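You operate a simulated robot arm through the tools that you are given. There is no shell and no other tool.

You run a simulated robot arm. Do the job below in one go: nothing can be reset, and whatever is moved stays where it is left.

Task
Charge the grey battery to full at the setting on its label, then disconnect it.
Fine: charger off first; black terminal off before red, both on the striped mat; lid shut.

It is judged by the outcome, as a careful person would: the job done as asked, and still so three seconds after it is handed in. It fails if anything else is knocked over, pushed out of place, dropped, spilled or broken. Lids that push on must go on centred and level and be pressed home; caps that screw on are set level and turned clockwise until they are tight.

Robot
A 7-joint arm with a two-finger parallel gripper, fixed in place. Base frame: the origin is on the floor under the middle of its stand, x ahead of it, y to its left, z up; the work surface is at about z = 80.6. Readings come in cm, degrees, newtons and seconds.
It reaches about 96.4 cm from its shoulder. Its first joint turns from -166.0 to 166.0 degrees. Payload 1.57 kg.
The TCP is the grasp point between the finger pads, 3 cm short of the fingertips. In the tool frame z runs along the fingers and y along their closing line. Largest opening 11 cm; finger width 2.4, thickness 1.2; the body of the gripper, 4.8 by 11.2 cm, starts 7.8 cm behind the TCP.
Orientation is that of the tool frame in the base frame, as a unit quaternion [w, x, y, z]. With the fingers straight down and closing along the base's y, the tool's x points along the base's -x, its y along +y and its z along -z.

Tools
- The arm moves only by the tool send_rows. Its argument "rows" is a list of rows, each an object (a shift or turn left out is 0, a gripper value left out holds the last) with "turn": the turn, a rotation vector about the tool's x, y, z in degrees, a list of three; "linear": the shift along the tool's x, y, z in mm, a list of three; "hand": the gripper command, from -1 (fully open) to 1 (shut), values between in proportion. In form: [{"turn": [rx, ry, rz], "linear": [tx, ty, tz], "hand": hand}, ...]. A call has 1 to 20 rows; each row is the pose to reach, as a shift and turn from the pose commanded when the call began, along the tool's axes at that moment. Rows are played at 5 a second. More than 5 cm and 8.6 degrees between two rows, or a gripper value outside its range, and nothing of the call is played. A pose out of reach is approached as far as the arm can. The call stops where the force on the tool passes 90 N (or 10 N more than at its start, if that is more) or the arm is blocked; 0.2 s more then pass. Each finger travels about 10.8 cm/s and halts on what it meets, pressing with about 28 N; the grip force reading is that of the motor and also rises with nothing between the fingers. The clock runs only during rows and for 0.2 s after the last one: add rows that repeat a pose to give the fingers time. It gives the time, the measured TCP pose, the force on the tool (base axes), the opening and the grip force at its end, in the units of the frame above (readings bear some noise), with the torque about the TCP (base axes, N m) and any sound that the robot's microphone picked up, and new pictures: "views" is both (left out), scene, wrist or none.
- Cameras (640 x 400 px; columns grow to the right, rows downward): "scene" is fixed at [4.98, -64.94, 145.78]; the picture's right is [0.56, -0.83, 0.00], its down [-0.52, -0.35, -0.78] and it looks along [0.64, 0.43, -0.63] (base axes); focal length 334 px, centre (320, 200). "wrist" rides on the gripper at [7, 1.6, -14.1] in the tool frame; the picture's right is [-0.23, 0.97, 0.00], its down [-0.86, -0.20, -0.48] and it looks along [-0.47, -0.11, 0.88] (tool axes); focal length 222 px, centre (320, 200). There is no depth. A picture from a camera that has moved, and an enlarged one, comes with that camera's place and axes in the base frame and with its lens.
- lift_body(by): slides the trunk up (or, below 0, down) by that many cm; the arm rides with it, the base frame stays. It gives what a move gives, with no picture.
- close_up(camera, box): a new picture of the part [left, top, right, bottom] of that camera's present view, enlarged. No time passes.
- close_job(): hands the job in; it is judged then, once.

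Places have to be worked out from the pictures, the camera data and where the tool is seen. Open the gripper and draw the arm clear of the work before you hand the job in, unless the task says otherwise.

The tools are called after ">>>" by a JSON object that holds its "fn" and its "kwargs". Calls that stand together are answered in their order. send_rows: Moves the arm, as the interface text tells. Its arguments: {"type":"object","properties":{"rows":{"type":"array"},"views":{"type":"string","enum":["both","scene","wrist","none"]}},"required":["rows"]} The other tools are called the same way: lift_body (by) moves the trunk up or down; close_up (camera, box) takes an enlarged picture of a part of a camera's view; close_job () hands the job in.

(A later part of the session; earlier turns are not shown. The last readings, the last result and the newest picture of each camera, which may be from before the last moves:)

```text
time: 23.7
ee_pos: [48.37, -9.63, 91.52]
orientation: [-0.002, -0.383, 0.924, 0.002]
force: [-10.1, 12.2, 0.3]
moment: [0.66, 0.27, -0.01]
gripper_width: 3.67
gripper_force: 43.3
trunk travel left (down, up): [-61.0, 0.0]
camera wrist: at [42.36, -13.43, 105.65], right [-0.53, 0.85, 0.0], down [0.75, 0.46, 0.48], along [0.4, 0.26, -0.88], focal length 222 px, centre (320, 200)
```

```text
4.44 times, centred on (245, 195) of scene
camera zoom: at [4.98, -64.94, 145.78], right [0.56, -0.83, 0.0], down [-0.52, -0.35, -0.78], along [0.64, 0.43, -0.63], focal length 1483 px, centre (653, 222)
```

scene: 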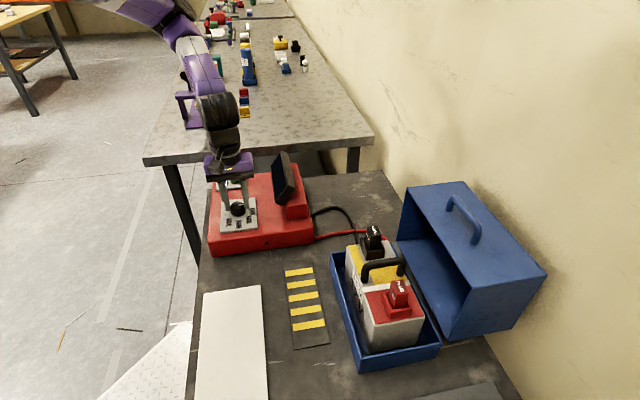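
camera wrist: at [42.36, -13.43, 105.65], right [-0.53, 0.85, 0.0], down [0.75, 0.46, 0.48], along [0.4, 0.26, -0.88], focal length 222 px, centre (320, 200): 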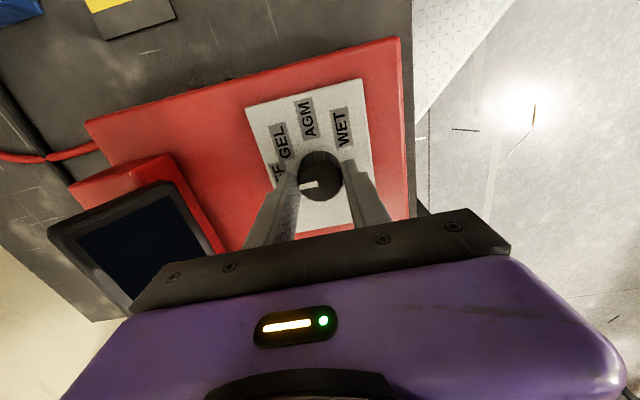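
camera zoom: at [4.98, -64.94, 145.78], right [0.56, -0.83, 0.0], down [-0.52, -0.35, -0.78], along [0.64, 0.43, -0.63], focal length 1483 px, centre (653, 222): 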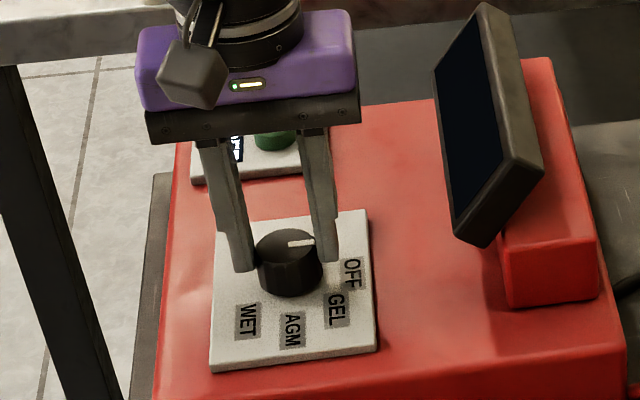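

I have a grip at 3.67 cm. The sideways force (about 16 N along the tool's +y) and the scene view show the knob axis is a little toward +y and +x of the grip centre. I'll open slightly, re-centre and close again so the turn happens about the knob's own axis.

>>> {"fn": "send_rows", "kwargs": {"rows": [{"linear": [0, 0, 0], "hand": 0.1}, {"linear": [0, 0, 0], "hand": 0.1}, {"linear": [3, 1, 0], "hand": 0.1}, {"linear": [5.5, 2.5, 0], "hand": 0.1}, {"linear": [5.5, 2.5, 0], "hand": 0.4}, {"linear": [5.5, 2.5, 0], "hand": 0.6}, {"linear": [5.5, 2.5, 0], "hand": 0.7}, {"linear": [5.5, 2.5, 0], "hand": 0.7}]}}

>>> {"fn": "close_up", "kwargs": {"camera": "wrist", "box": [240, 60, 420, 240]}}

>>> {"fn": "close_up", "kwargs": {"camera": "scene", "box": [200, 150, 290, 240]}}

```text
time: 25.5
ee_pos: [48.07, -9.88, 91.4]
orientation: [0.001, -0.382, 0.924, 0.0]
force: [3.7, -5.0, -1.5]
moment: [-0.2, -0.22, -0.07]
gripper_width: 3.66
gripper_force: 42.5
trunk travel left (down, up): [-61.0, 0.0]
camera wrist: at [41.93, -13.75, 105.62], right [-0.53, 0.85, 0.0], down [0.75, 0.46, 0.48], along [0.41, 0.25, -0.88], focal length 222 px, centre (320, 200)
```

scene: 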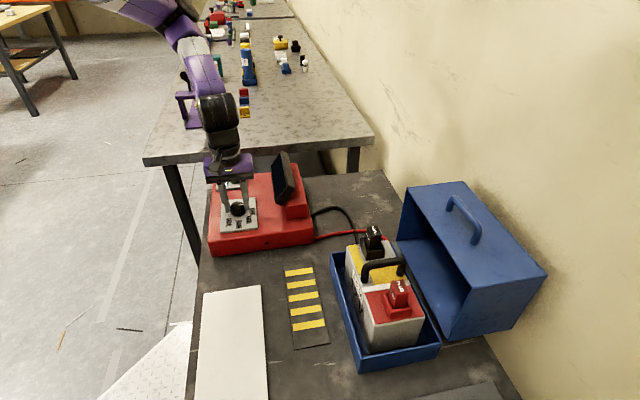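
wrist: 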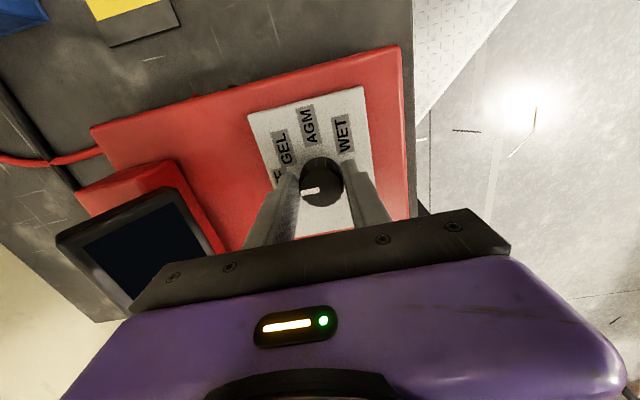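

```text
2.22 times, centred on (330, 150) of wrist
camera zoom: at [41.93, -13.75, 105.62], right [-0.53, 0.85, 0.0], down [0.75, 0.46, 0.48], along [0.41, 0.25, -0.88], focal length 494 px, centre (298, 311)
```

zoom: 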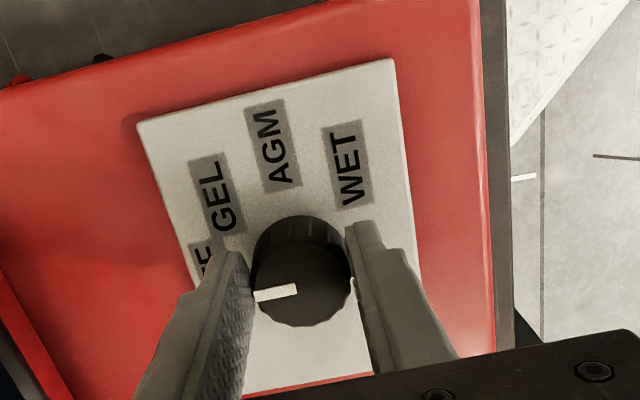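

```text
4.44 times, centred on (245, 195) of scene
camera zoom: at [4.98, -64.94, 145.78], right [0.56, -0.83, 0.0], down [-0.52, -0.35, -0.78], along [0.64, 0.43, -0.63], focal length 1483 px, centre (653, 222)
```

zoom: 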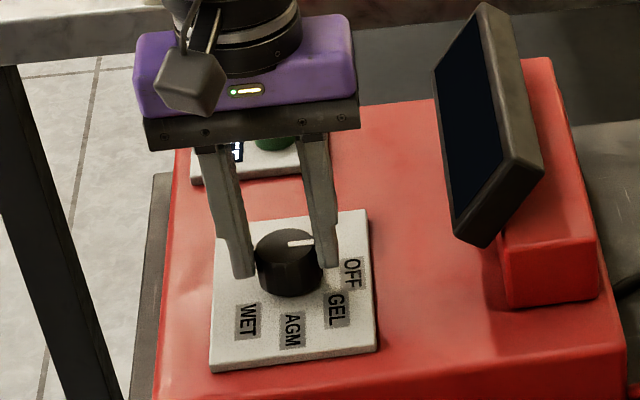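

The grip is centred, with the side load down to about 6 N. I turn the knob clockwise in stages, 45° first, and check the forces and the pointer.

>>> {"fn": "send_rows", "kwargs": {"rows": [{"turn": [0, 0, 7.5]}, {"turn": [0, 0, 15]}, {"turn": [0, 0, 22.5]}, {"turn": [0, 0, 30]}, {"turn": [0, 0, 37.5]}, {"turn": [0, 0, 45]}, {"turn": [0, 0, 45]}]}}

>>> {"fn": "close_up", "kwargs": {"camera": "wrist", "box": [240, 60, 420, 240]}}

>>> {"fn": "close_up", "kwargs": {"camera": "scene", "box": [200, 150, 290, 240]}}

```text
time: 27.1
ee_pos: [47.86, -9.48, 91.46]
orientation: [-0.001, 0.0, 1.0, 0.003]
force: [-7.1, 26.8, 8.8]
moment: [1.09, -0.3, 0.15]
gripper_width: 3.67
gripper_force: 43.2
trunk travel left (down, up): [-61.0, 0.0]
camera wrist: at [40.92, -8.09, 105.65], right [0.23, 0.97, 0.01], down [0.86, -0.2, 0.48], along [0.46, -0.1, -0.88], focal length 222 px, centre (320, 200)
```

scene: 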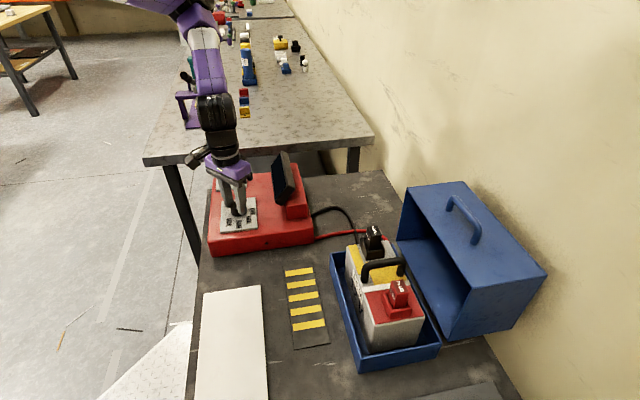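
wrist: 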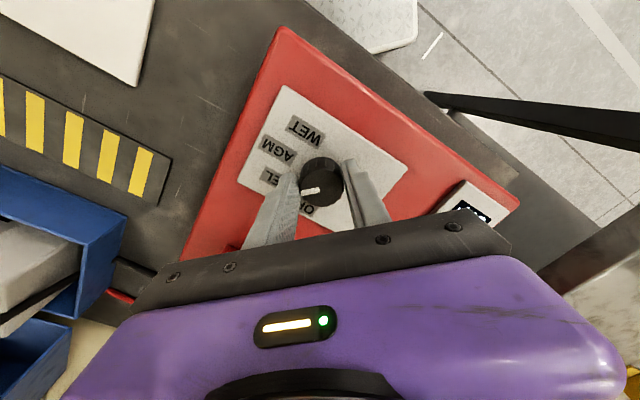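

```text
2.22 times, centred on (330, 150) of wrist
camera zoom: at [40.92, -8.09, 105.65], right [0.23, 0.97, 0.01], down [0.86, -0.2, 0.48], along [0.46, -0.1, -0.88], focal length 494 px, centre (298, 311)
```

zoom: 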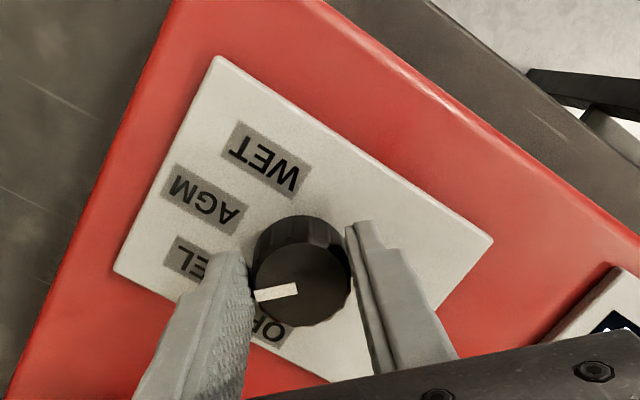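

```text
4.44 times, centred on (245, 195) of scene
camera zoom: at [4.98, -64.94, 145.78], right [0.56, -0.83, 0.0], down [-0.52, -0.35, -0.78], along [0.64, 0.43, -0.63], focal length 1483 px, centre (653, 222)
```

zoom: 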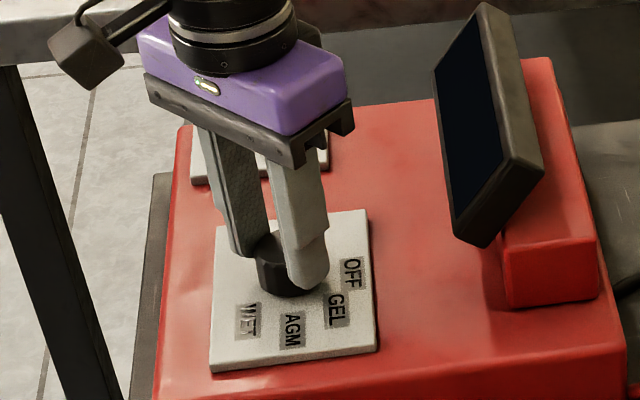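

The knob turned along with the fingers, and its pointer is now toward GEL. A side load of 27 N shows the real axis is nearer (48.5, -9.45), so I re-centre with the fingers open, regrip and turn the remaining 45°.

>>> {"fn": "send_rows", "kwargs": {"rows": [{"hand": 0.1}, {"hand": 0.1}, {"linear": [-2, 2, 0], "hand": 0.1}, {"linear": [-4, 4, 0], "hand": 0.1}, {"linear": [-4, 4, 0], "hand": 0.4}, {"linear": [-4, 4, 0], "hand": 0.6}, {"linear": [-4, 4, 0], "hand": 0.7}, {"linear": [-4, 4, 0], "hand": 0.7}], "views": "scene"}}

>>> {"fn": "close_up", "kwargs": {"camera": "wrist", "box": [240, 60, 420, 240]}}

```text
time: 28.9
ee_pos: [48.45, -9.47, 91.51]
orientation: [0.0, 0.0, 1.0, -0.001]
force: [1.4, -5.9, -0.4]
moment: [-0.31, 0.13, -0.02]
gripper_width: 3.66
gripper_force: 42.9
trunk travel left (down, up): [-61.0, 0.0]
```

scene: 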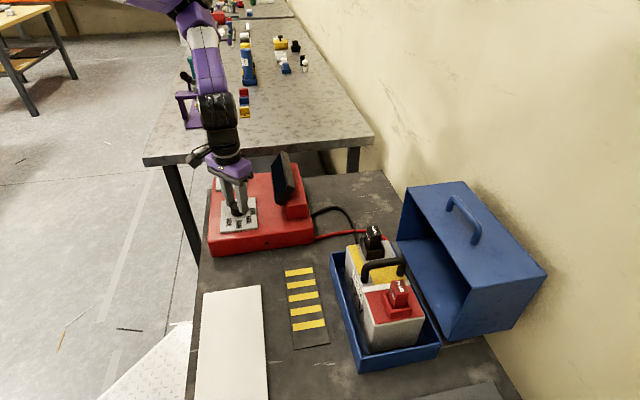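

```text
2.22 times, centred on (330, 150) of wrist
camera zoom: at [41.42, -7.97, 105.65], right [0.23, 0.97, 0.0], down [0.86, -0.2, 0.48], along [0.47, -0.11, -0.88], focal length 494 px, centre (298, 311)
```

zoom: 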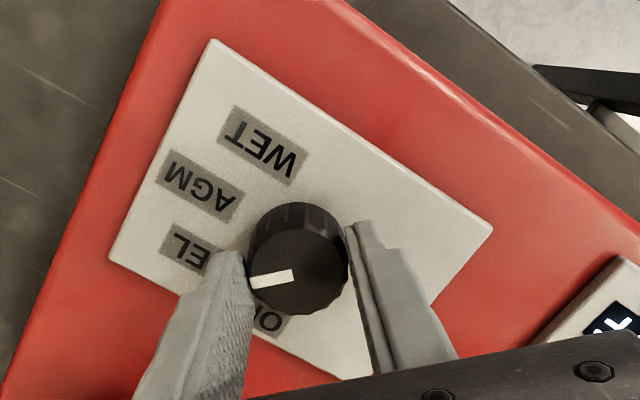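

The load is down to 6 N and the pointer is at GEL, 45° from where it started. I turn another 45° clockwise to AGM.

>>> {"fn": "send_rows", "kwargs": {"rows": [{"turn": [0, 0, 7.5]}, {"turn": [0, 0, 15]}, {"turn": [0, 0, 22.5]}, {"turn": [0, 0, 30]}, {"turn": [0, 0, 37.5]}, {"turn": [0, 0, 45]}, {"turn": [0, 0, 45]}]}}

>>> {"fn": "close_up", "kwargs": {"camera": "wrist", "box": [240, 60, 420, 240]}}

>>> {"fn": "close_up", "kwargs": {"camera": "scene", "box": [200, 150, 290, 240]}}

```text
time: 30.5
ee_pos: [48.54, -9.54, 91.54]
orientation: [0.0, 0.383, 0.924, -0.001]
force: [1.6, -12.6, -0.1]
moment: [-0.47, -0.09, 0.0]
gripper_width: 3.64
gripper_force: 43.0
trunk travel left (down, up): [-61.0, 0.0]
camera wrist: at [44.63, -3.5, 105.64], right [0.85, 0.53, 0.0], down [0.46, -0.75, 0.48], along [0.25, -0.41, -0.88], focal length 222 px, centre (320, 200)
```

scene: 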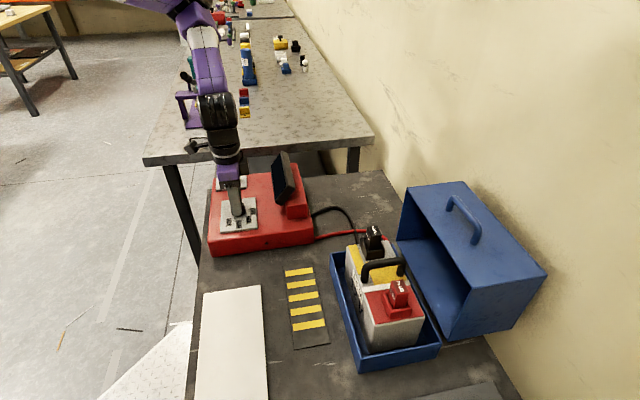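
wrist: 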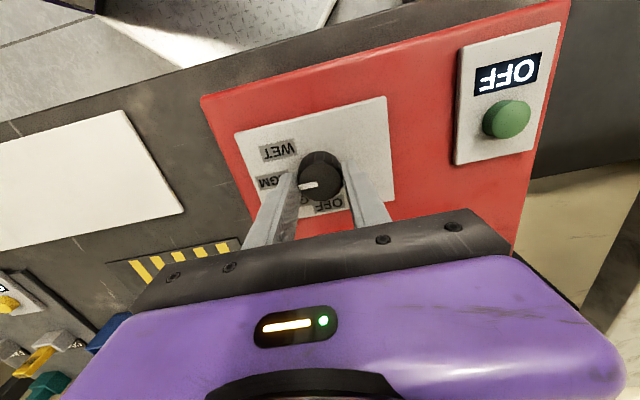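

```text
2.22 times, centred on (330, 150) of wrist
camera zoom: at [44.63, -3.5, 105.64], right [0.85, 0.53, 0.0], down [0.46, -0.75, 0.48], along [0.25, -0.41, -0.88], focal length 494 px, centre (298, 311)
```

zoom: 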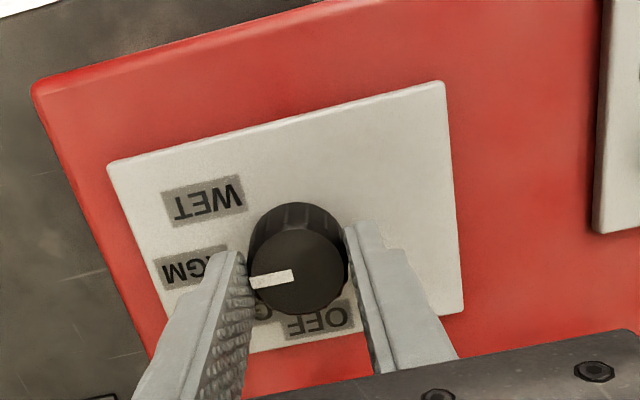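

```text
4.44 times, centred on (245, 195) of scene
camera zoom: at [4.98, -64.94, 145.78], right [0.56, -0.83, 0.0], down [-0.52, -0.35, -0.78], along [0.64, 0.43, -0.63], focal length 1483 px, centre (653, 222)
```

zoom: 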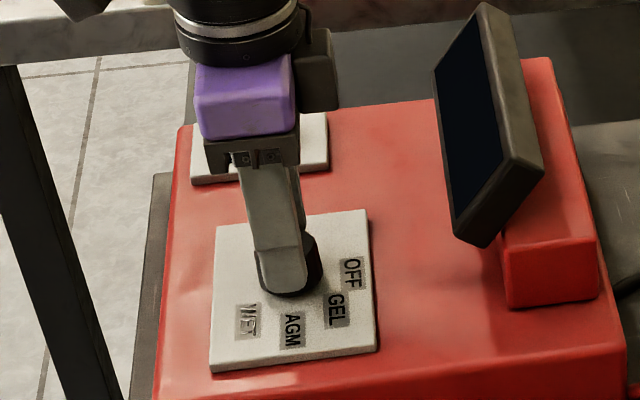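

The pointer should now be at AGM. I release and back up and outward to check it.

>>> {"fn": "send_rows", "kwargs": {"rows": [{"hand": -0.5}, {"hand": -0.5}, {"hand": -0.5}, {"linear": [-1, 1, -12]}, {"linear": [-4, 3, -25]}, {"linear": [-17, 13, -50]}, {"linear": [-30, 22, -80]}, {"linear": [-45, 32, -105]}, {"linear": [-45, 32, -105]}]}}

>>> {"fn": "close_up", "kwargs": {"camera": "wrist", "box": [200, 30, 540, 240]}}

>>> {"fn": "close_up", "kwargs": {"camera": "scene", "box": [200, 150, 290, 240]}}

```text
time: 32.5
ee_pos: [53.98, -10.3, 102.0]
orientation: [-0.001, 0.383, 0.924, 0.001]
force: [-0.2, -0.6, 0.5]
moment: [0.04, 0.04, 0.01]
gripper_width: 8.24
gripper_force: 0.1
trunk travel left (down, up): [-61.0, 0.0]
camera wrist: at [50.09, -4.42, 116.23], right [0.85, 0.53, 0.0], down [0.46, -0.75, 0.48], along [0.25, -0.41, -0.88], focal length 222 px, centre (320, 200)
```

scene: 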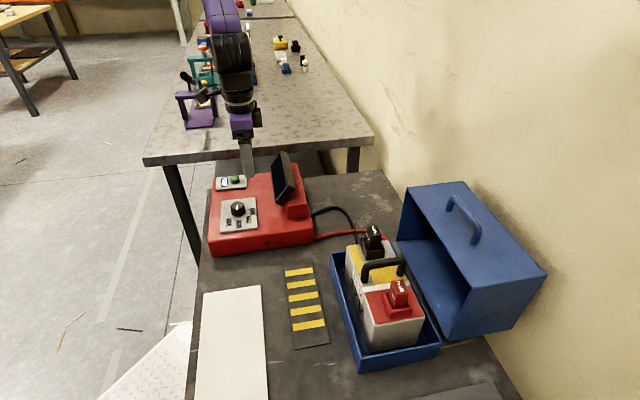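
wrist: 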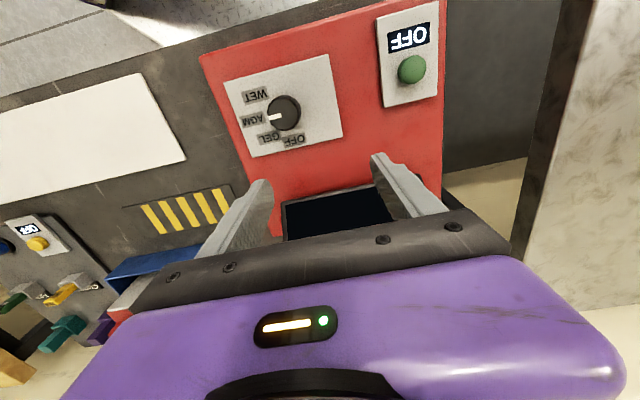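

```text
1.88 times, centred on (370, 135) of wrist
camera zoom: at [50.09, -4.42, 116.23], right [0.85, 0.53, 0.0], down [0.46, -0.75, 0.48], along [0.25, -0.41, -0.88], focal length 418 px, centre (226, 322)
```

zoom: 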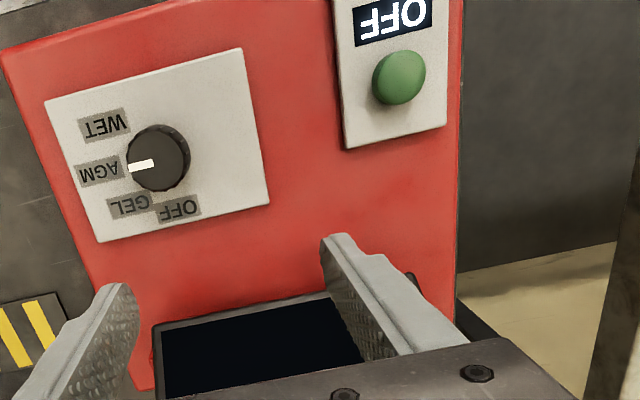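

```text
4.44 times, centred on (245, 195) of scene
camera zoom: at [4.98, -64.94, 145.78], right [0.56, -0.83, 0.0], down [-0.52, -0.35, -0.78], along [0.64, 0.43, -0.63], focal length 1483 px, centre (653, 222)
```

zoom: 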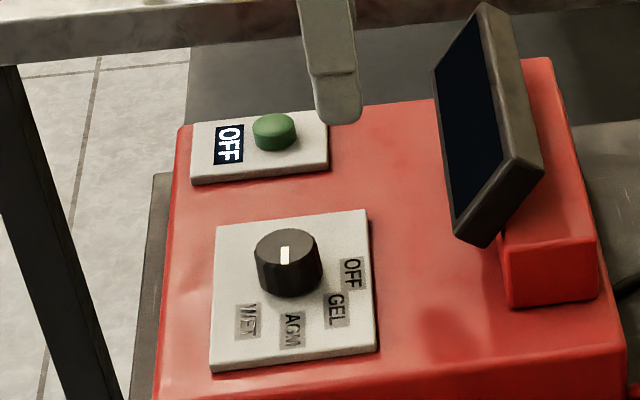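

The dial points at AGM. Using the knob as a reference, the green button is near (57.7, 1.2) with its top at about z 89.2. I close the fingers and move above it.

>>> {"fn": "send_rows", "kwargs": {"rows": [{"linear": [14, 27, 5], "hand": 0.2}, {"linear": [28, 54, 10], "hand": 0.7}, {"linear": [41, 81, 15], "hand": 1}, {"linear": [55, 107, 20], "hand": 1}, {"linear": [55, 107, 40], "hand": 1}, {"linear": [55, 107, 55], "hand": 1}, {"linear": [55, 107, 55], "hand": 1}]}}

>>> {"fn": "close_up", "kwargs": {"camera": "wrist", "box": [220, 50, 440, 220]}}

>>> {"fn": "close_up", "kwargs": {"camera": "scene", "box": [200, 130, 290, 220]}}

```text
time: 34.1
ee_pos: [57.56, 1.08, 96.47]
orientation: [-0.001, 0.384, 0.923, 0.001]
force: [-0.7, 0.4, 0.4]
moment: [-0.03, -0.04, 0.01]
gripper_width: 0.0
gripper_force: 21.3
trunk travel left (down, up): [-61.0, 0.0]
camera wrist: at [53.7, 7.11, 110.63], right [0.85, 0.53, 0.0], down [0.46, -0.75, 0.48], along [0.25, -0.41, -0.88], focal length 222 px, centre (320, 200)
```

scene: 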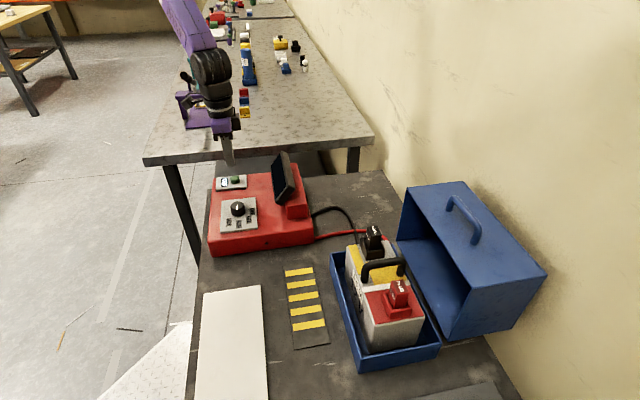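
wrist: 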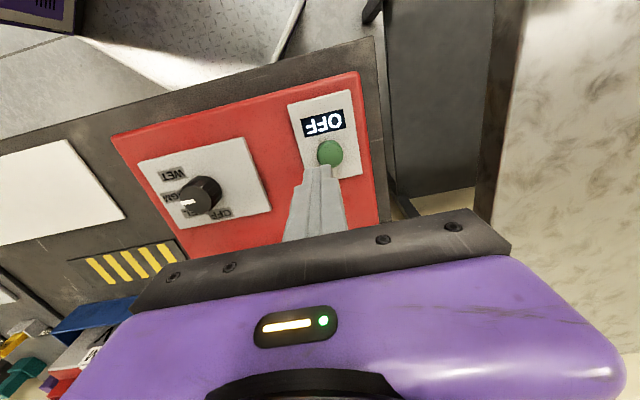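

```text
2.35 times, centred on (330, 135) of wrist
camera zoom: at [53.7, 7.11, 110.63], right [0.85, 0.53, 0.0], down [0.46, -0.75, 0.48], along [0.25, -0.41, -0.88], focal length 523 px, centre (296, 353)
```

zoom: 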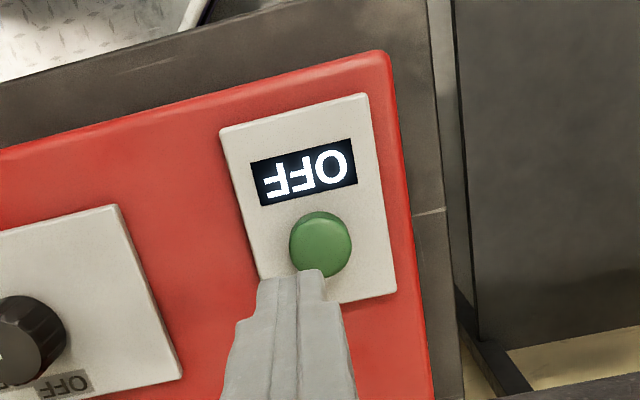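

```text
4.44 times, centred on (245, 175) of scene
camera zoom: at [4.98, -64.94, 145.78], right [0.56, -0.83, 0.0], down [-0.52, -0.35, -0.78], along [0.64, 0.43, -0.63], focal length 1483 px, centre (653, 311)
```

zoom: 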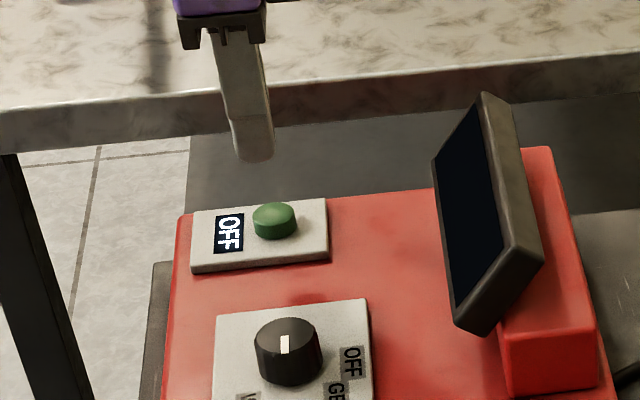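

Cross-checking with the knob position known from touch, the button is at about (57.7, 1.15), right under the closed tips. I press straight down slowly and watch the force.

>>> {"fn": "send_rows", "kwargs": {"rows": [{"linear": [0, 1, 20]}, {"linear": [0, 1, 34]}, {"linear": [0, 1, 39]}, {"linear": [0, 1, 42]}, {"linear": [0, 1, 45]}, {"linear": [0, 1, 45]}]}}

>>> {"fn": "close_up", "kwargs": {"camera": "scene", "box": [200, 130, 290, 220]}}

>>> {"fn": "close_up", "kwargs": {"camera": "wrist", "box": [220, 50, 440, 220]}}

```text
time: 35.5
ee_pos: [57.63, 1.24, 91.93]
orientation: [0.0, 0.383, 0.924, 0.0]
force: [1.1, -0.8, 0.3]
moment: [-0.03, -0.01, 0.0]
gripper_width: 0.0
gripper_force: 21.1
trunk travel left (down, up): [-61.0, 0.0]
camera wrist: at [53.79, 7.16, 106.16], right [0.85, 0.53, 0.0], down [0.46, -0.75, 0.48], along [0.25, -0.41, -0.88], focal length 222 px, centre (320, 200)
```

scene: 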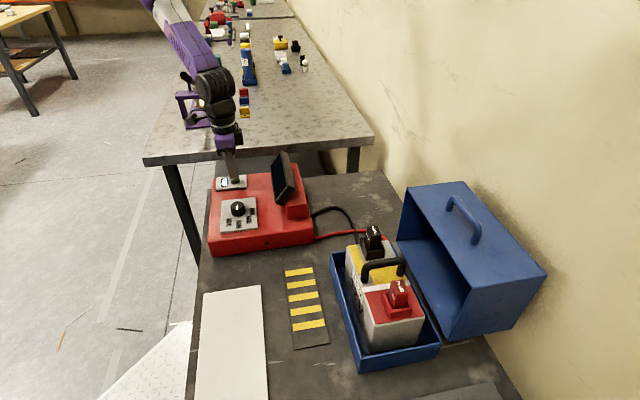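
wrist: 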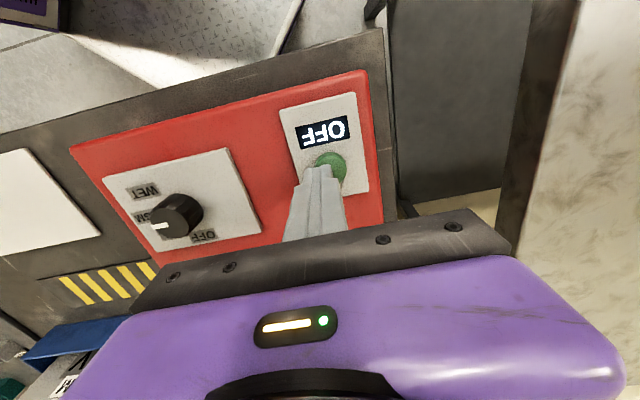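

```text
4.44 times, centred on (245, 175) of scene
camera zoom: at [4.98, -64.94, 145.78], right [0.56, -0.83, 0.0], down [-0.52, -0.35, -0.78], along [0.64, 0.43, -0.63], focal length 1483 px, centre (653, 311)
```

zoom: 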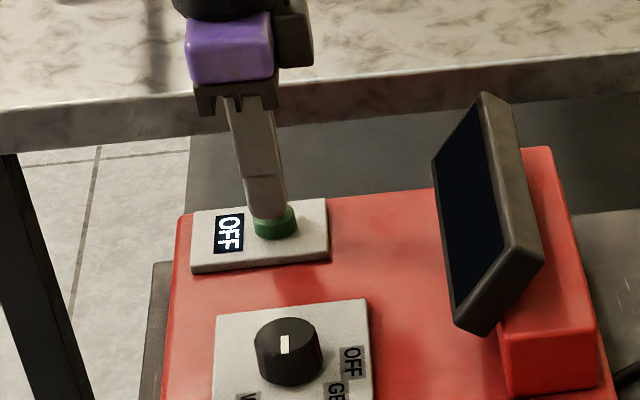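

```text
2.35 times, centred on (330, 135) of wrist
camera zoom: at [53.79, 7.16, 106.16], right [0.85, 0.53, 0.0], down [0.46, -0.75, 0.48], along [0.25, -0.41, -0.88], focal length 523 px, centre (296, 353)
```

zoom: 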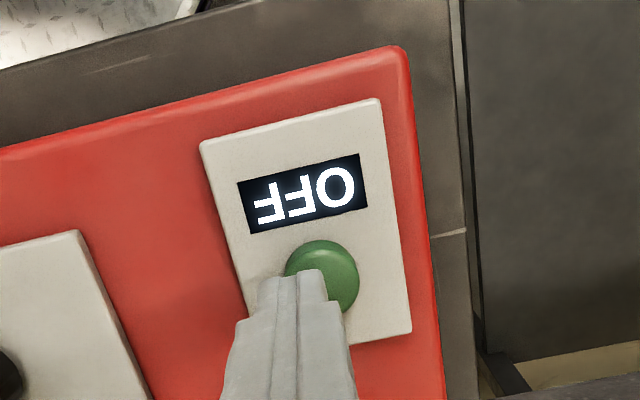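

There's no contact force yet. Combining all the views, the button centre is nearer (58.1, 1.7) with its top at about z 88.4, so I shift roughly 6 mm along the tool's y before pressing further.

>>> {"fn": "send_rows", "kwargs": {"rows": [{"linear": [0, 0, -4]}, {"linear": [-1, 6.5, -4]}, {"linear": [-1, 6.5, 0]}, {"linear": [-1, 6.5, 0]}]}}

>>> {"fn": "close_up", "kwargs": {"camera": "scene", "box": [215, 155, 265, 205]}}

>>> {"fn": "close_up", "kwargs": {"camera": "wrist", "box": [260, 90, 400, 220]}}

```text
time: 36.5
ee_pos: [58.2, 1.6, 91.96]
orientation: [-0.001, 0.382, 0.924, 0.0]
force: [-0.6, -0.6, -0.3]
moment: [0.01, 0.02, -0.03]
gripper_width: 0.01
gripper_force: 21.3
trunk travel left (down, up): [-61.0, 0.0]
camera wrist: at [54.34, 7.57, 106.14], right [0.85, 0.53, 0.0], down [0.46, -0.75, 0.48], along [0.25, -0.41, -0.88], focal length 222 px, centre (320, 200)
```

scene: 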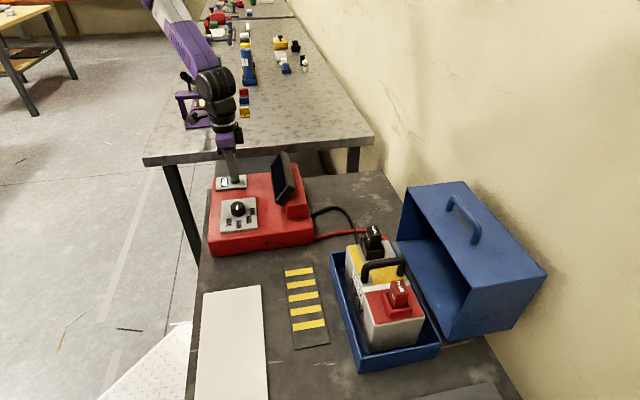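
wrist: 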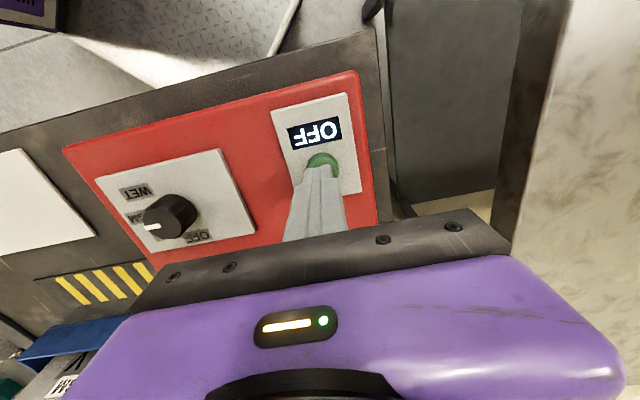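

```text
8.00 times, centred on (240, 180) of scene
camera zoom: at [4.98, -64.94, 145.78], right [0.56, -0.83, 0.0], down [-0.52, -0.35, -0.78], along [0.64, 0.43, -0.63], focal length 2669 px, centre (960, 360)
```

zoom: 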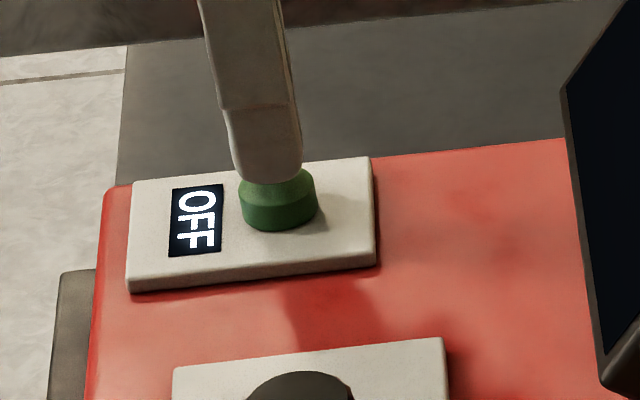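

```text
3.08 times, centred on (330, 155) of wrist
camera zoom: at [54.34, 7.57, 106.14], right [0.85, 0.53, 0.0], down [0.46, -0.75, 0.48], along [0.25, -0.41, -0.88], focal length 684 px, centre (289, 338)
```

zoom: 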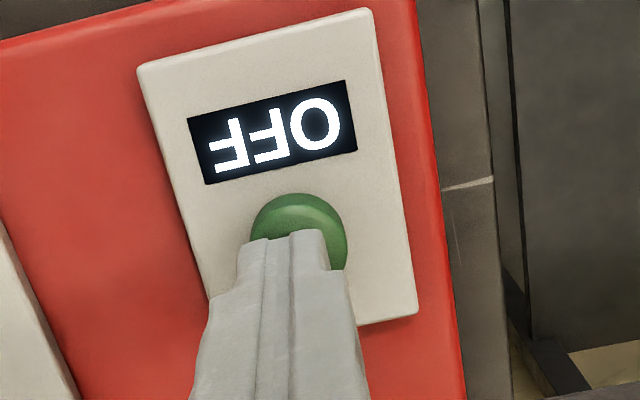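

Now both views put the tips over the button. I press down in small steps.

>>> {"fn": "send_rows", "kwargs": {"rows": [{"linear": [-2, 1, 3]}, {"linear": [-2, 1, 6]}, {"linear": [-2, 1, 9]}, {"linear": [-2, 1, 11]}, {"linear": [-2, 1, 11]}]}}

>>> {"fn": "close_up", "kwargs": {"camera": "scene", "box": [215, 140, 315, 205]}}

>>> {"fn": "close_up", "kwargs": {"camera": "wrist", "box": [260, 90, 400, 220]}}

```text
time: 37.7
ee_pos: [58.31, 1.45, 90.87]
orientation: [0.0, 0.383, 0.924, 0.0]
force: [-1.8, -1.2, 4.6]
moment: [-0.05, 0.02, 0.01]
gripper_width: 0.0
gripper_force: 21.5
trunk travel left (down, up): [-61.0, 0.0]
heard: click
camera wrist: at [54.54, 7.49, 105.04], right [0.85, 0.53, 0.0], down [0.46, -0.75, 0.48], along [0.25, -0.41, -0.88], focal length 222 px, centre (320, 200)
```

scene: 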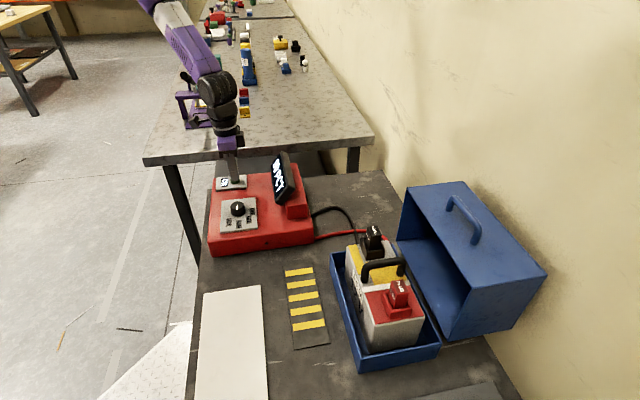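
wrist: 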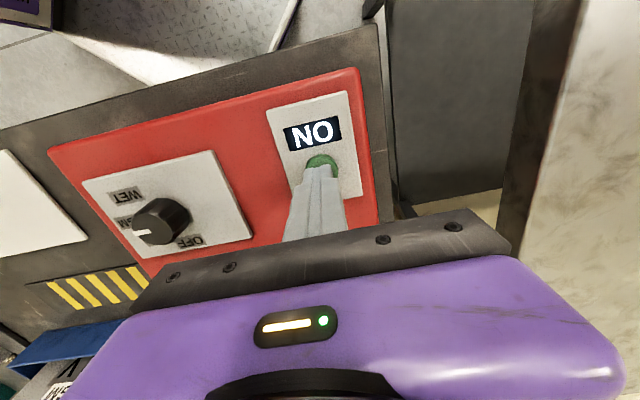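

```text
6.15 times, centred on (265, 172) of scene
camera zoom: at [4.98, -64.94, 145.78], right [0.56, -0.83, 0.0], down [-0.52, -0.35, -0.78], along [0.64, 0.43, -0.63], focal length 2053 px, centre (658, 369)
```

zoom: 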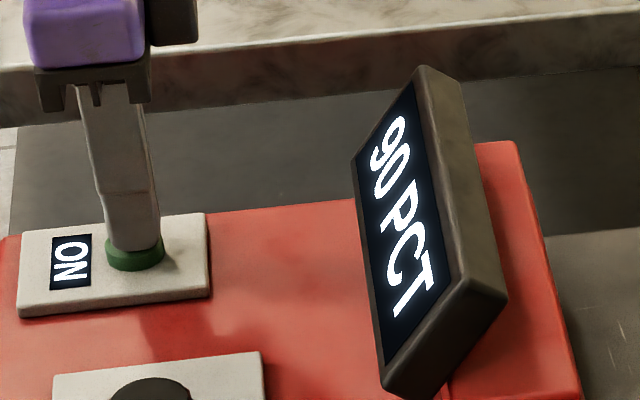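

```text
3.08 times, centred on (330, 155) of wrist
camera zoom: at [54.54, 7.49, 105.04], right [0.85, 0.53, 0.0], down [0.46, -0.75, 0.48], along [0.25, -0.41, -0.88], focal length 684 px, centre (289, 338)
```

zoom: 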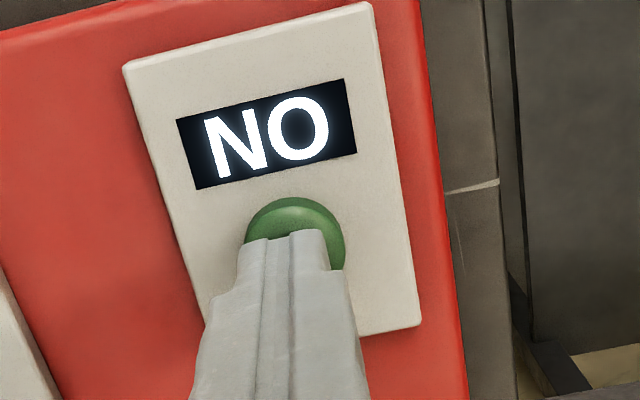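

A click was heard, the plate reads ON and the display shows 90 PCT. I lift off the button and wait above it, watching the display.

>>> {"fn": "send_rows", "kwargs": {"rows": [{"linear": [0, 0, -10]}, {"linear": [0, 0, -30]}, {"linear": [0, 0, -40]}, {"linear": [0, 0, -40]}, {"linear": [0, 0, -40]}, {"linear": [0, 0, -40]}], "views": "scene"}}

>>> {"fn": "close_up", "kwargs": {"camera": "scene", "box": [215, 140, 315, 205]}}

```text
time: 39.1
ee_pos: [58.1, 0.89, 94.7]
orientation: [-0.002, 0.387, 0.922, -0.003]
force: [-0.3, 0.0, 0.0]
moment: [0.0, -0.03, -0.02]
gripper_width: 0.0
gripper_force: 21.2
trunk travel left (down, up): [-61.0, 0.0]
```

scene: 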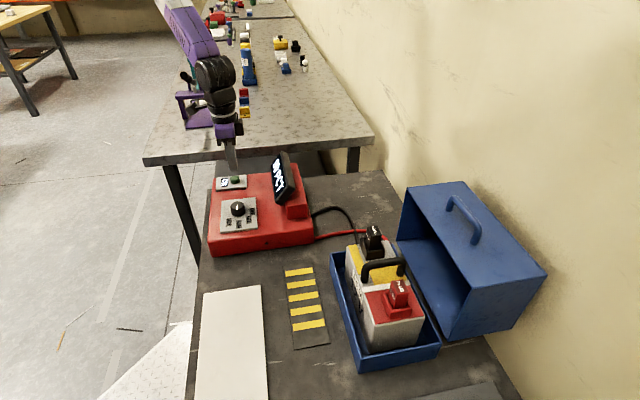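

```text
6.15 times, centred on (265, 172) of scene
camera zoom: at [4.98, -64.94, 145.78], right [0.56, -0.83, 0.0], down [-0.52, -0.35, -0.78], along [0.64, 0.43, -0.63], focal length 2053 px, centre (658, 369)
```

zoom: 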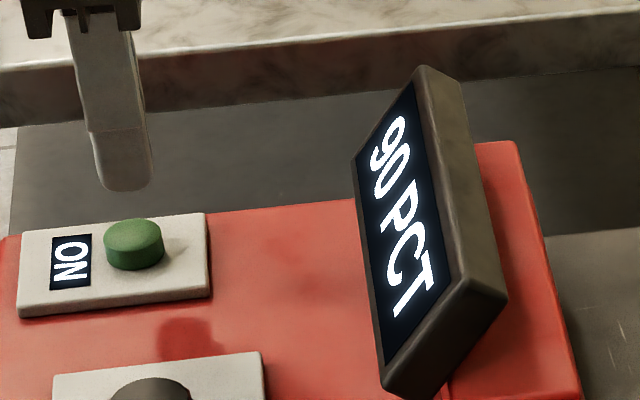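

It reads ON and still 90 PCT. I wait while it charges.

>>> {"fn": "send_rows", "kwargs": {"rows": [{"linear": [0, 0, 0]}, {"linear": [0, 0, 0]}, {"linear": [0, 0, 0]}, {"linear": [0, 0, 0]}, {"linear": [0, 0, 0]}, {"linear": [0, 0, 0]}, {"linear": [0, 0, 0]}, {"linear": [0, 0, 0]}, {"linear": [0, 0, 0]}, {"linear": [0, 0, 0]}, {"linear": [0, 0, 0]}, {"linear": [0, 0, 0]}, {"linear": [0, 0, 0]}, {"linear": [0, 0, 0]}, {"linear": [0, 0, 0]}, {"linear": [0, 0, 0]}, {"linear": [0, 0, 0]}, {"linear": [0, 0, 0]}, {"linear": [0, 0, 0]}, {"linear": [0, 0, 0]}], "views": "none"}}

>>> {"fn": "close_up", "kwargs": {"camera": "scene", "box": [215, 140, 315, 205]}}

```text
time: 43.3
ee_pos: [58.27, 0.95, 94.77]
orientation: [-0.002, 0.387, 0.922, -0.001]
force: [0.2, -0.3, -0.4]
moment: [-0.03, -0.02, -0.01]
gripper_width: 0.0
gripper_force: 21.4
trunk travel left (down, up): [-61.0, 0.0]
```

```text
6.15 times, centred on (265, 172) of scene
camera zoom: at [4.98, -64.94, 145.78], right [0.56, -0.83, 0.0], down [-0.52, -0.35, -0.78], along [0.64, 0.43, -0.63], focal length 2053 px, centre (658, 369)
```

zoom: 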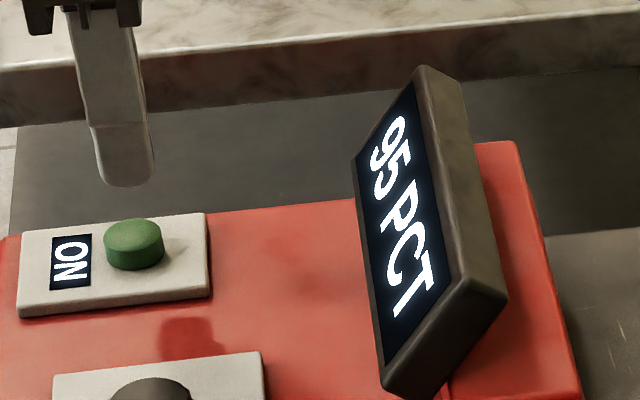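

The display now reads 95 PCT. I keep waiting.

>>> {"fn": "send_rows", "kwargs": {"rows": [{"linear": [0, 0, 0]}, {"linear": [0, 0, 0]}, {"linear": [0, 0, 0]}, {"linear": [0, 0, 0]}, {"linear": [0, 0, 0]}, {"linear": [0, 0, 0]}, {"linear": [0, 0, 0]}, {"linear": [0, 0, 0]}, {"linear": [0, 0, 0]}, {"linear": [0, 0, 0]}, {"linear": [0, 0, 0]}, {"linear": [0, 0, 0]}, {"linear": [0, 0, 0]}, {"linear": [0, 0, 0]}, {"linear": [0, 0, 0]}, {"linear": [0, 0, 0]}, {"linear": [0, 0, 0]}, {"linear": [0, 0, 0]}, {"linear": [0, 0, 0]}, {"linear": [0, 0, 0]}], "views": "none"}}

>>> {"fn": "close_up", "kwargs": {"camera": "scene", "box": [215, 140, 315, 205]}}

```text
time: 47.5
ee_pos: [58.28, 0.95, 94.81]
orientation: [-0.001, 0.388, 0.922, -0.001]
force: [-0.4, 0.4, 0.4]
moment: [-0.01, -0.01, -0.01]
gripper_width: 0.01
gripper_force: 20.9
trunk travel left (down, up): [-61.0, 0.0]
```

```text
6.15 times, centred on (265, 172) of scene
camera zoom: at [4.98, -64.94, 145.78], right [0.56, -0.83, 0.0], down [-0.52, -0.35, -0.78], along [0.64, 0.43, -0.63], focal length 2053 px, centre (658, 369)
```

zoom: 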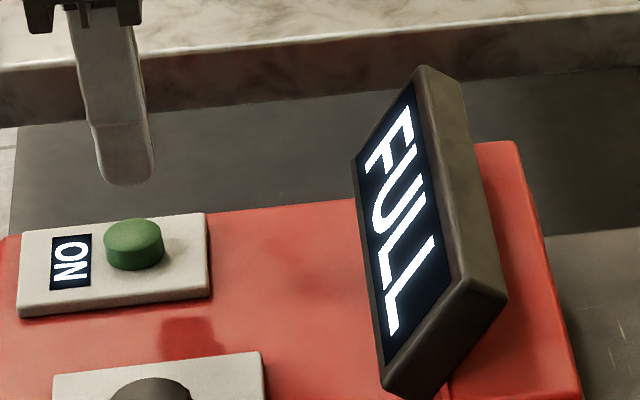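

It reads FULL. I press the button again, at the spot that clicked before, to switch the charger off.

>>> {"fn": "send_rows", "kwargs": {"rows": [{"linear": [3.4, 3.7, 8]}, {"linear": [3.4, 3.7, 20]}, {"linear": [3.4, 3.7, 29]}, {"linear": [3.4, 3.7, 34]}, {"linear": [3.4, 3.7, 38]}, {"linear": [3.4, 3.7, 40]}, {"linear": [3.4, 3.7, 40]}], "views": "scene"}}

>>> {"fn": "close_up", "kwargs": {"camera": "scene", "box": [215, 140, 315, 205]}}

```text
time: 49.1
ee_pos: [58.38, 1.87, 90.91]
orientation: [-0.001, 0.382, 0.924, 0.0]
force: [-0.8, 2.1, 4.1]
moment: [0.06, -0.02, 0.04]
gripper_width: 0.0
gripper_force: 21.6
trunk travel left (down, up): [-61.0, 0.0]
heard: click
```

scene: 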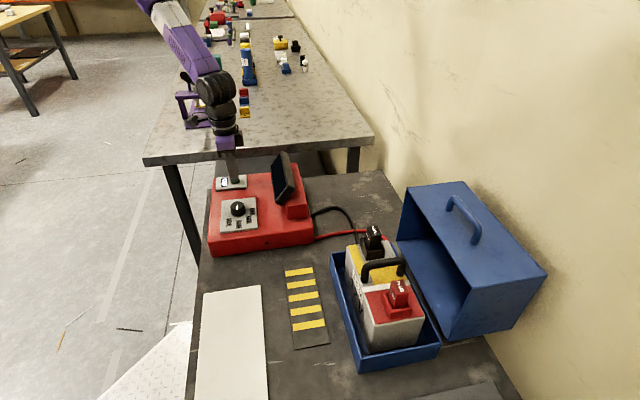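

```text
6.15 times, centred on (265, 172) of scene
camera zoom: at [4.98, -64.94, 145.78], right [0.56, -0.83, 0.0], down [-0.52, -0.35, -0.78], along [0.64, 0.43, -0.63], focal length 2053 px, centre (658, 369)
```

zoom: 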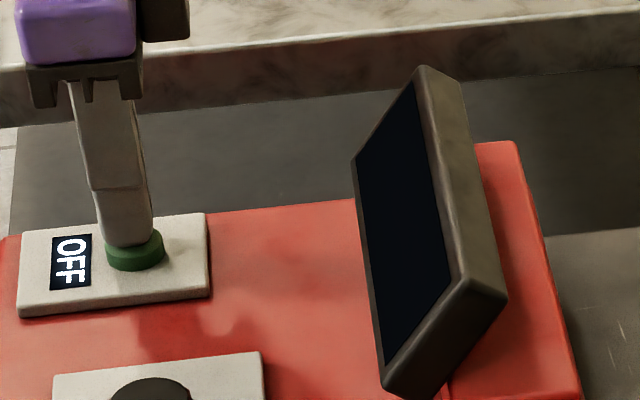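

The charger is OFF and the display dark. I rise clear of it and travel to above the MINUS terminal, turning the closing line across the battery's short side on the way.

>>> {"fn": "send_rows", "kwargs": {"rows": [{"linear": [0, 0, -40]}, {"linear": [0, 0, -85]}, {"linear": [0, 0, -130]}, {"linear": [0, 0, -175]}, {"linear": [0, 0, -220]}, {"turn": [0, 0, -7.5], "linear": [-22, -32, -220], "hand": 0.5}, {"turn": [0, 0, -15], "linear": [-44, -64, -220], "hand": 0}, {"turn": [0, 0, -22.5], "linear": [-66, -96, -220]}, {"turn": [0, 0, -30], "linear": [-88, -128, -220]}, {"turn": [0, 0, -37.5], "linear": [-110, -160, -220]}, {"turn": [0, 0, -45], "linear": [-132, -192, -220]}, {"turn": [0, 0, -52.5], "linear": [-154, -224, -220]}, {"turn": [0, 0, -60], "linear": [-176, -256, -220]}, {"turn": [0, 0, -67.5], "linear": [-198, -288, -220]}, {"turn": [0, 0, -75], "linear": [-220, -320, -220]}, {"turn": [0, 0, -82.5], "linear": [-242, -352, -220]}, {"turn": [0, 0, -90], "linear": [-264, -384, -220]}, {"turn": [0, 0, -90], "linear": [-264, -384, -220]}]}}

>>> {"fn": "close_up", "kwargs": {"camera": "wrist", "box": [200, 20, 480, 230]}}

>>> {"fn": "close_up", "kwargs": {"camera": "scene", "box": [330, 200, 460, 370]}}

```text
time: 50.2
ee_pos: [52.4, -5.96, 105.47]
orientation: [-0.047, 0.425, 0.898, -0.101]
force: [-0.4, -0.4, 0.4]
moment: [0.0, -0.02, 0.0]
gripper_width: 0.01
gripper_force: 21.1
trunk travel left (down, up): [-61.0, 0.0]
stopped in row 5: the arm was blocked; the commanded pose is now the measured one
camera wrist: at [51.51, 2.35, 118.94], right [0.88, 0.43, -0.22], down [0.47, -0.72, 0.51], along [0.06, -0.55, -0.83], focal length 222 px, centre (320, 200)
```

scene: 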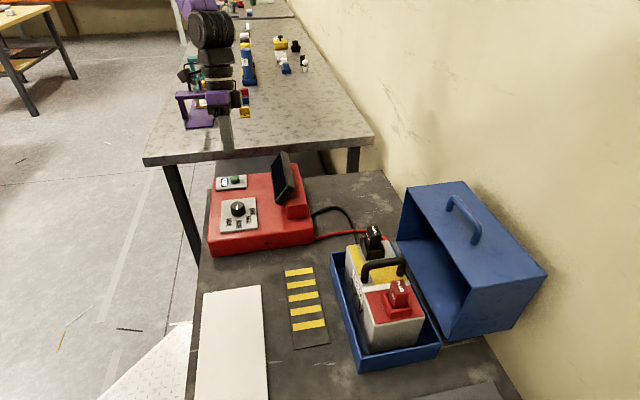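
wrist: 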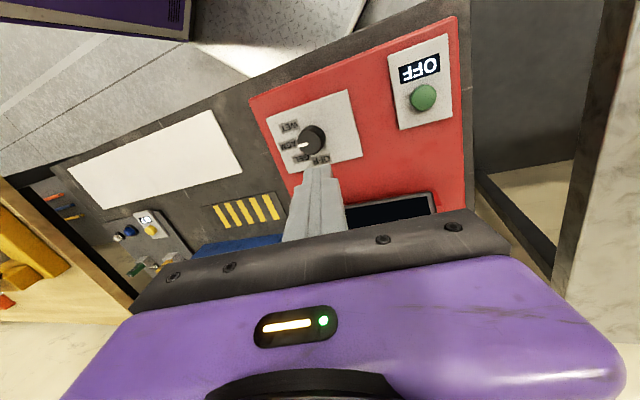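

```text
1.90 times, centred on (340, 125) of wrist
camera zoom: at [51.51, 2.35, 118.94], right [0.88, 0.43, -0.22], down [0.47, -0.72, 0.51], along [0.06, -0.55, -0.83], focal length 423 px, centre (282, 343)
```

zoom: 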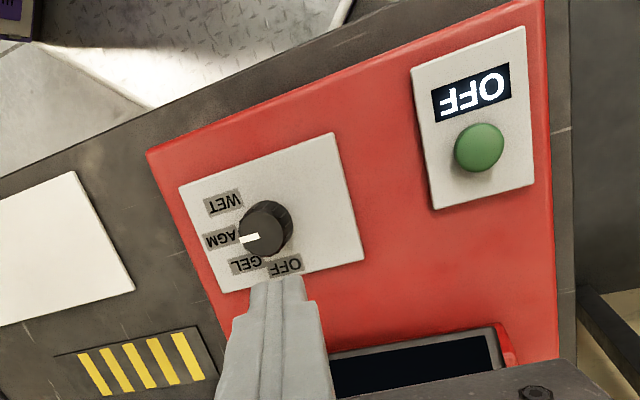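

```text
2.35 times, centred on (395, 285) of scene
camera zoom: at [4.98, -64.94, 145.78], right [0.56, -0.83, 0.0], down [-0.52, -0.35, -0.78], along [0.64, 0.43, -0.63], focal length 785 px, centre (144, 0)
```

zoom: 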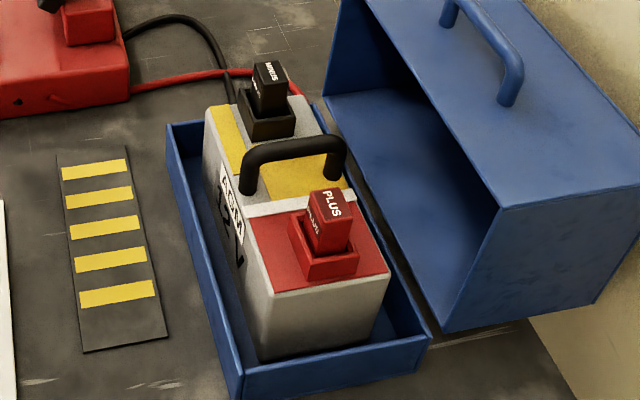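

The arm ran into a limit partway through the vertical lift and ended up slightly tilted, with no contact force and nothing touched. I'll unwind the yaw toward 0° and level the tool while moving outward and up.

>>> {"fn": "send_rows", "kwargs": {"rows": [{"turn": [-1.5, -0.7, -6.3], "linear": [-18, -8, -8]}, {"turn": [-3.0, -1.4, -12.6], "linear": [-36, -15, -16]}, {"turn": [-4.5, -2.1, -18.9], "linear": [-54, -23, -24]}, {"turn": [-6.0, -2.8, -25.2], "linear": [-72, -31, -32]}, {"turn": [-7.5, -3.5, -31.5], "linear": [-90, -38, -40]}, {"turn": [-9.0, -4.2, -37.8], "linear": [-108, -46, -48]}, {"turn": [-10.5, -4.9, -44.1], "linear": [-126, -54, -56]}, {"turn": [-12.0, -5.6, -50.4], "linear": [-144, -61, -63]}, {"turn": [-12.0, -5.6, -50.4], "linear": [-144, -61, -63]}]}}

```text
time: 52.2
ee_pos: [58.11, -20.04, 112.99]
orientation: [0.003, 0.0, 1.0, 0.0]
force: [-0.2, 0.5, -0.1]
moment: [0.0, 0.0, 0.0]
gripper_width: 0.01
gripper_force: 21.0
trunk travel left (down, up): [-61.0, 0.0]
camera wrist: at [51.03, -18.45, 127.23], right [0.23, 0.97, 0.0], down [0.85, -0.2, 0.48], along [0.47, -0.11, -0.88], focal length 222 px, centre (320, 200)
```

scene: 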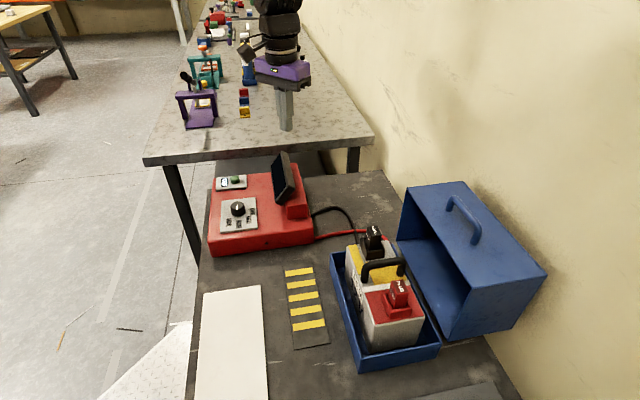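
wrist: 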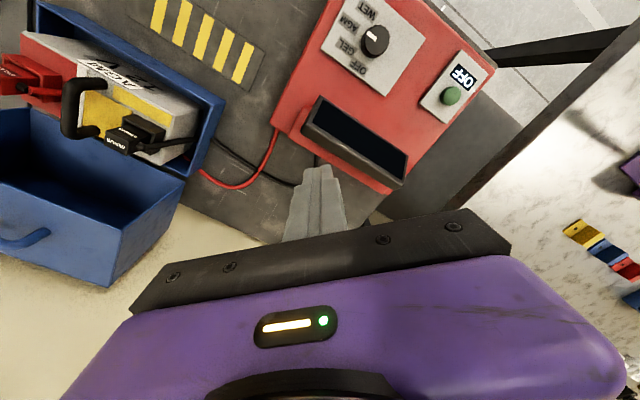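

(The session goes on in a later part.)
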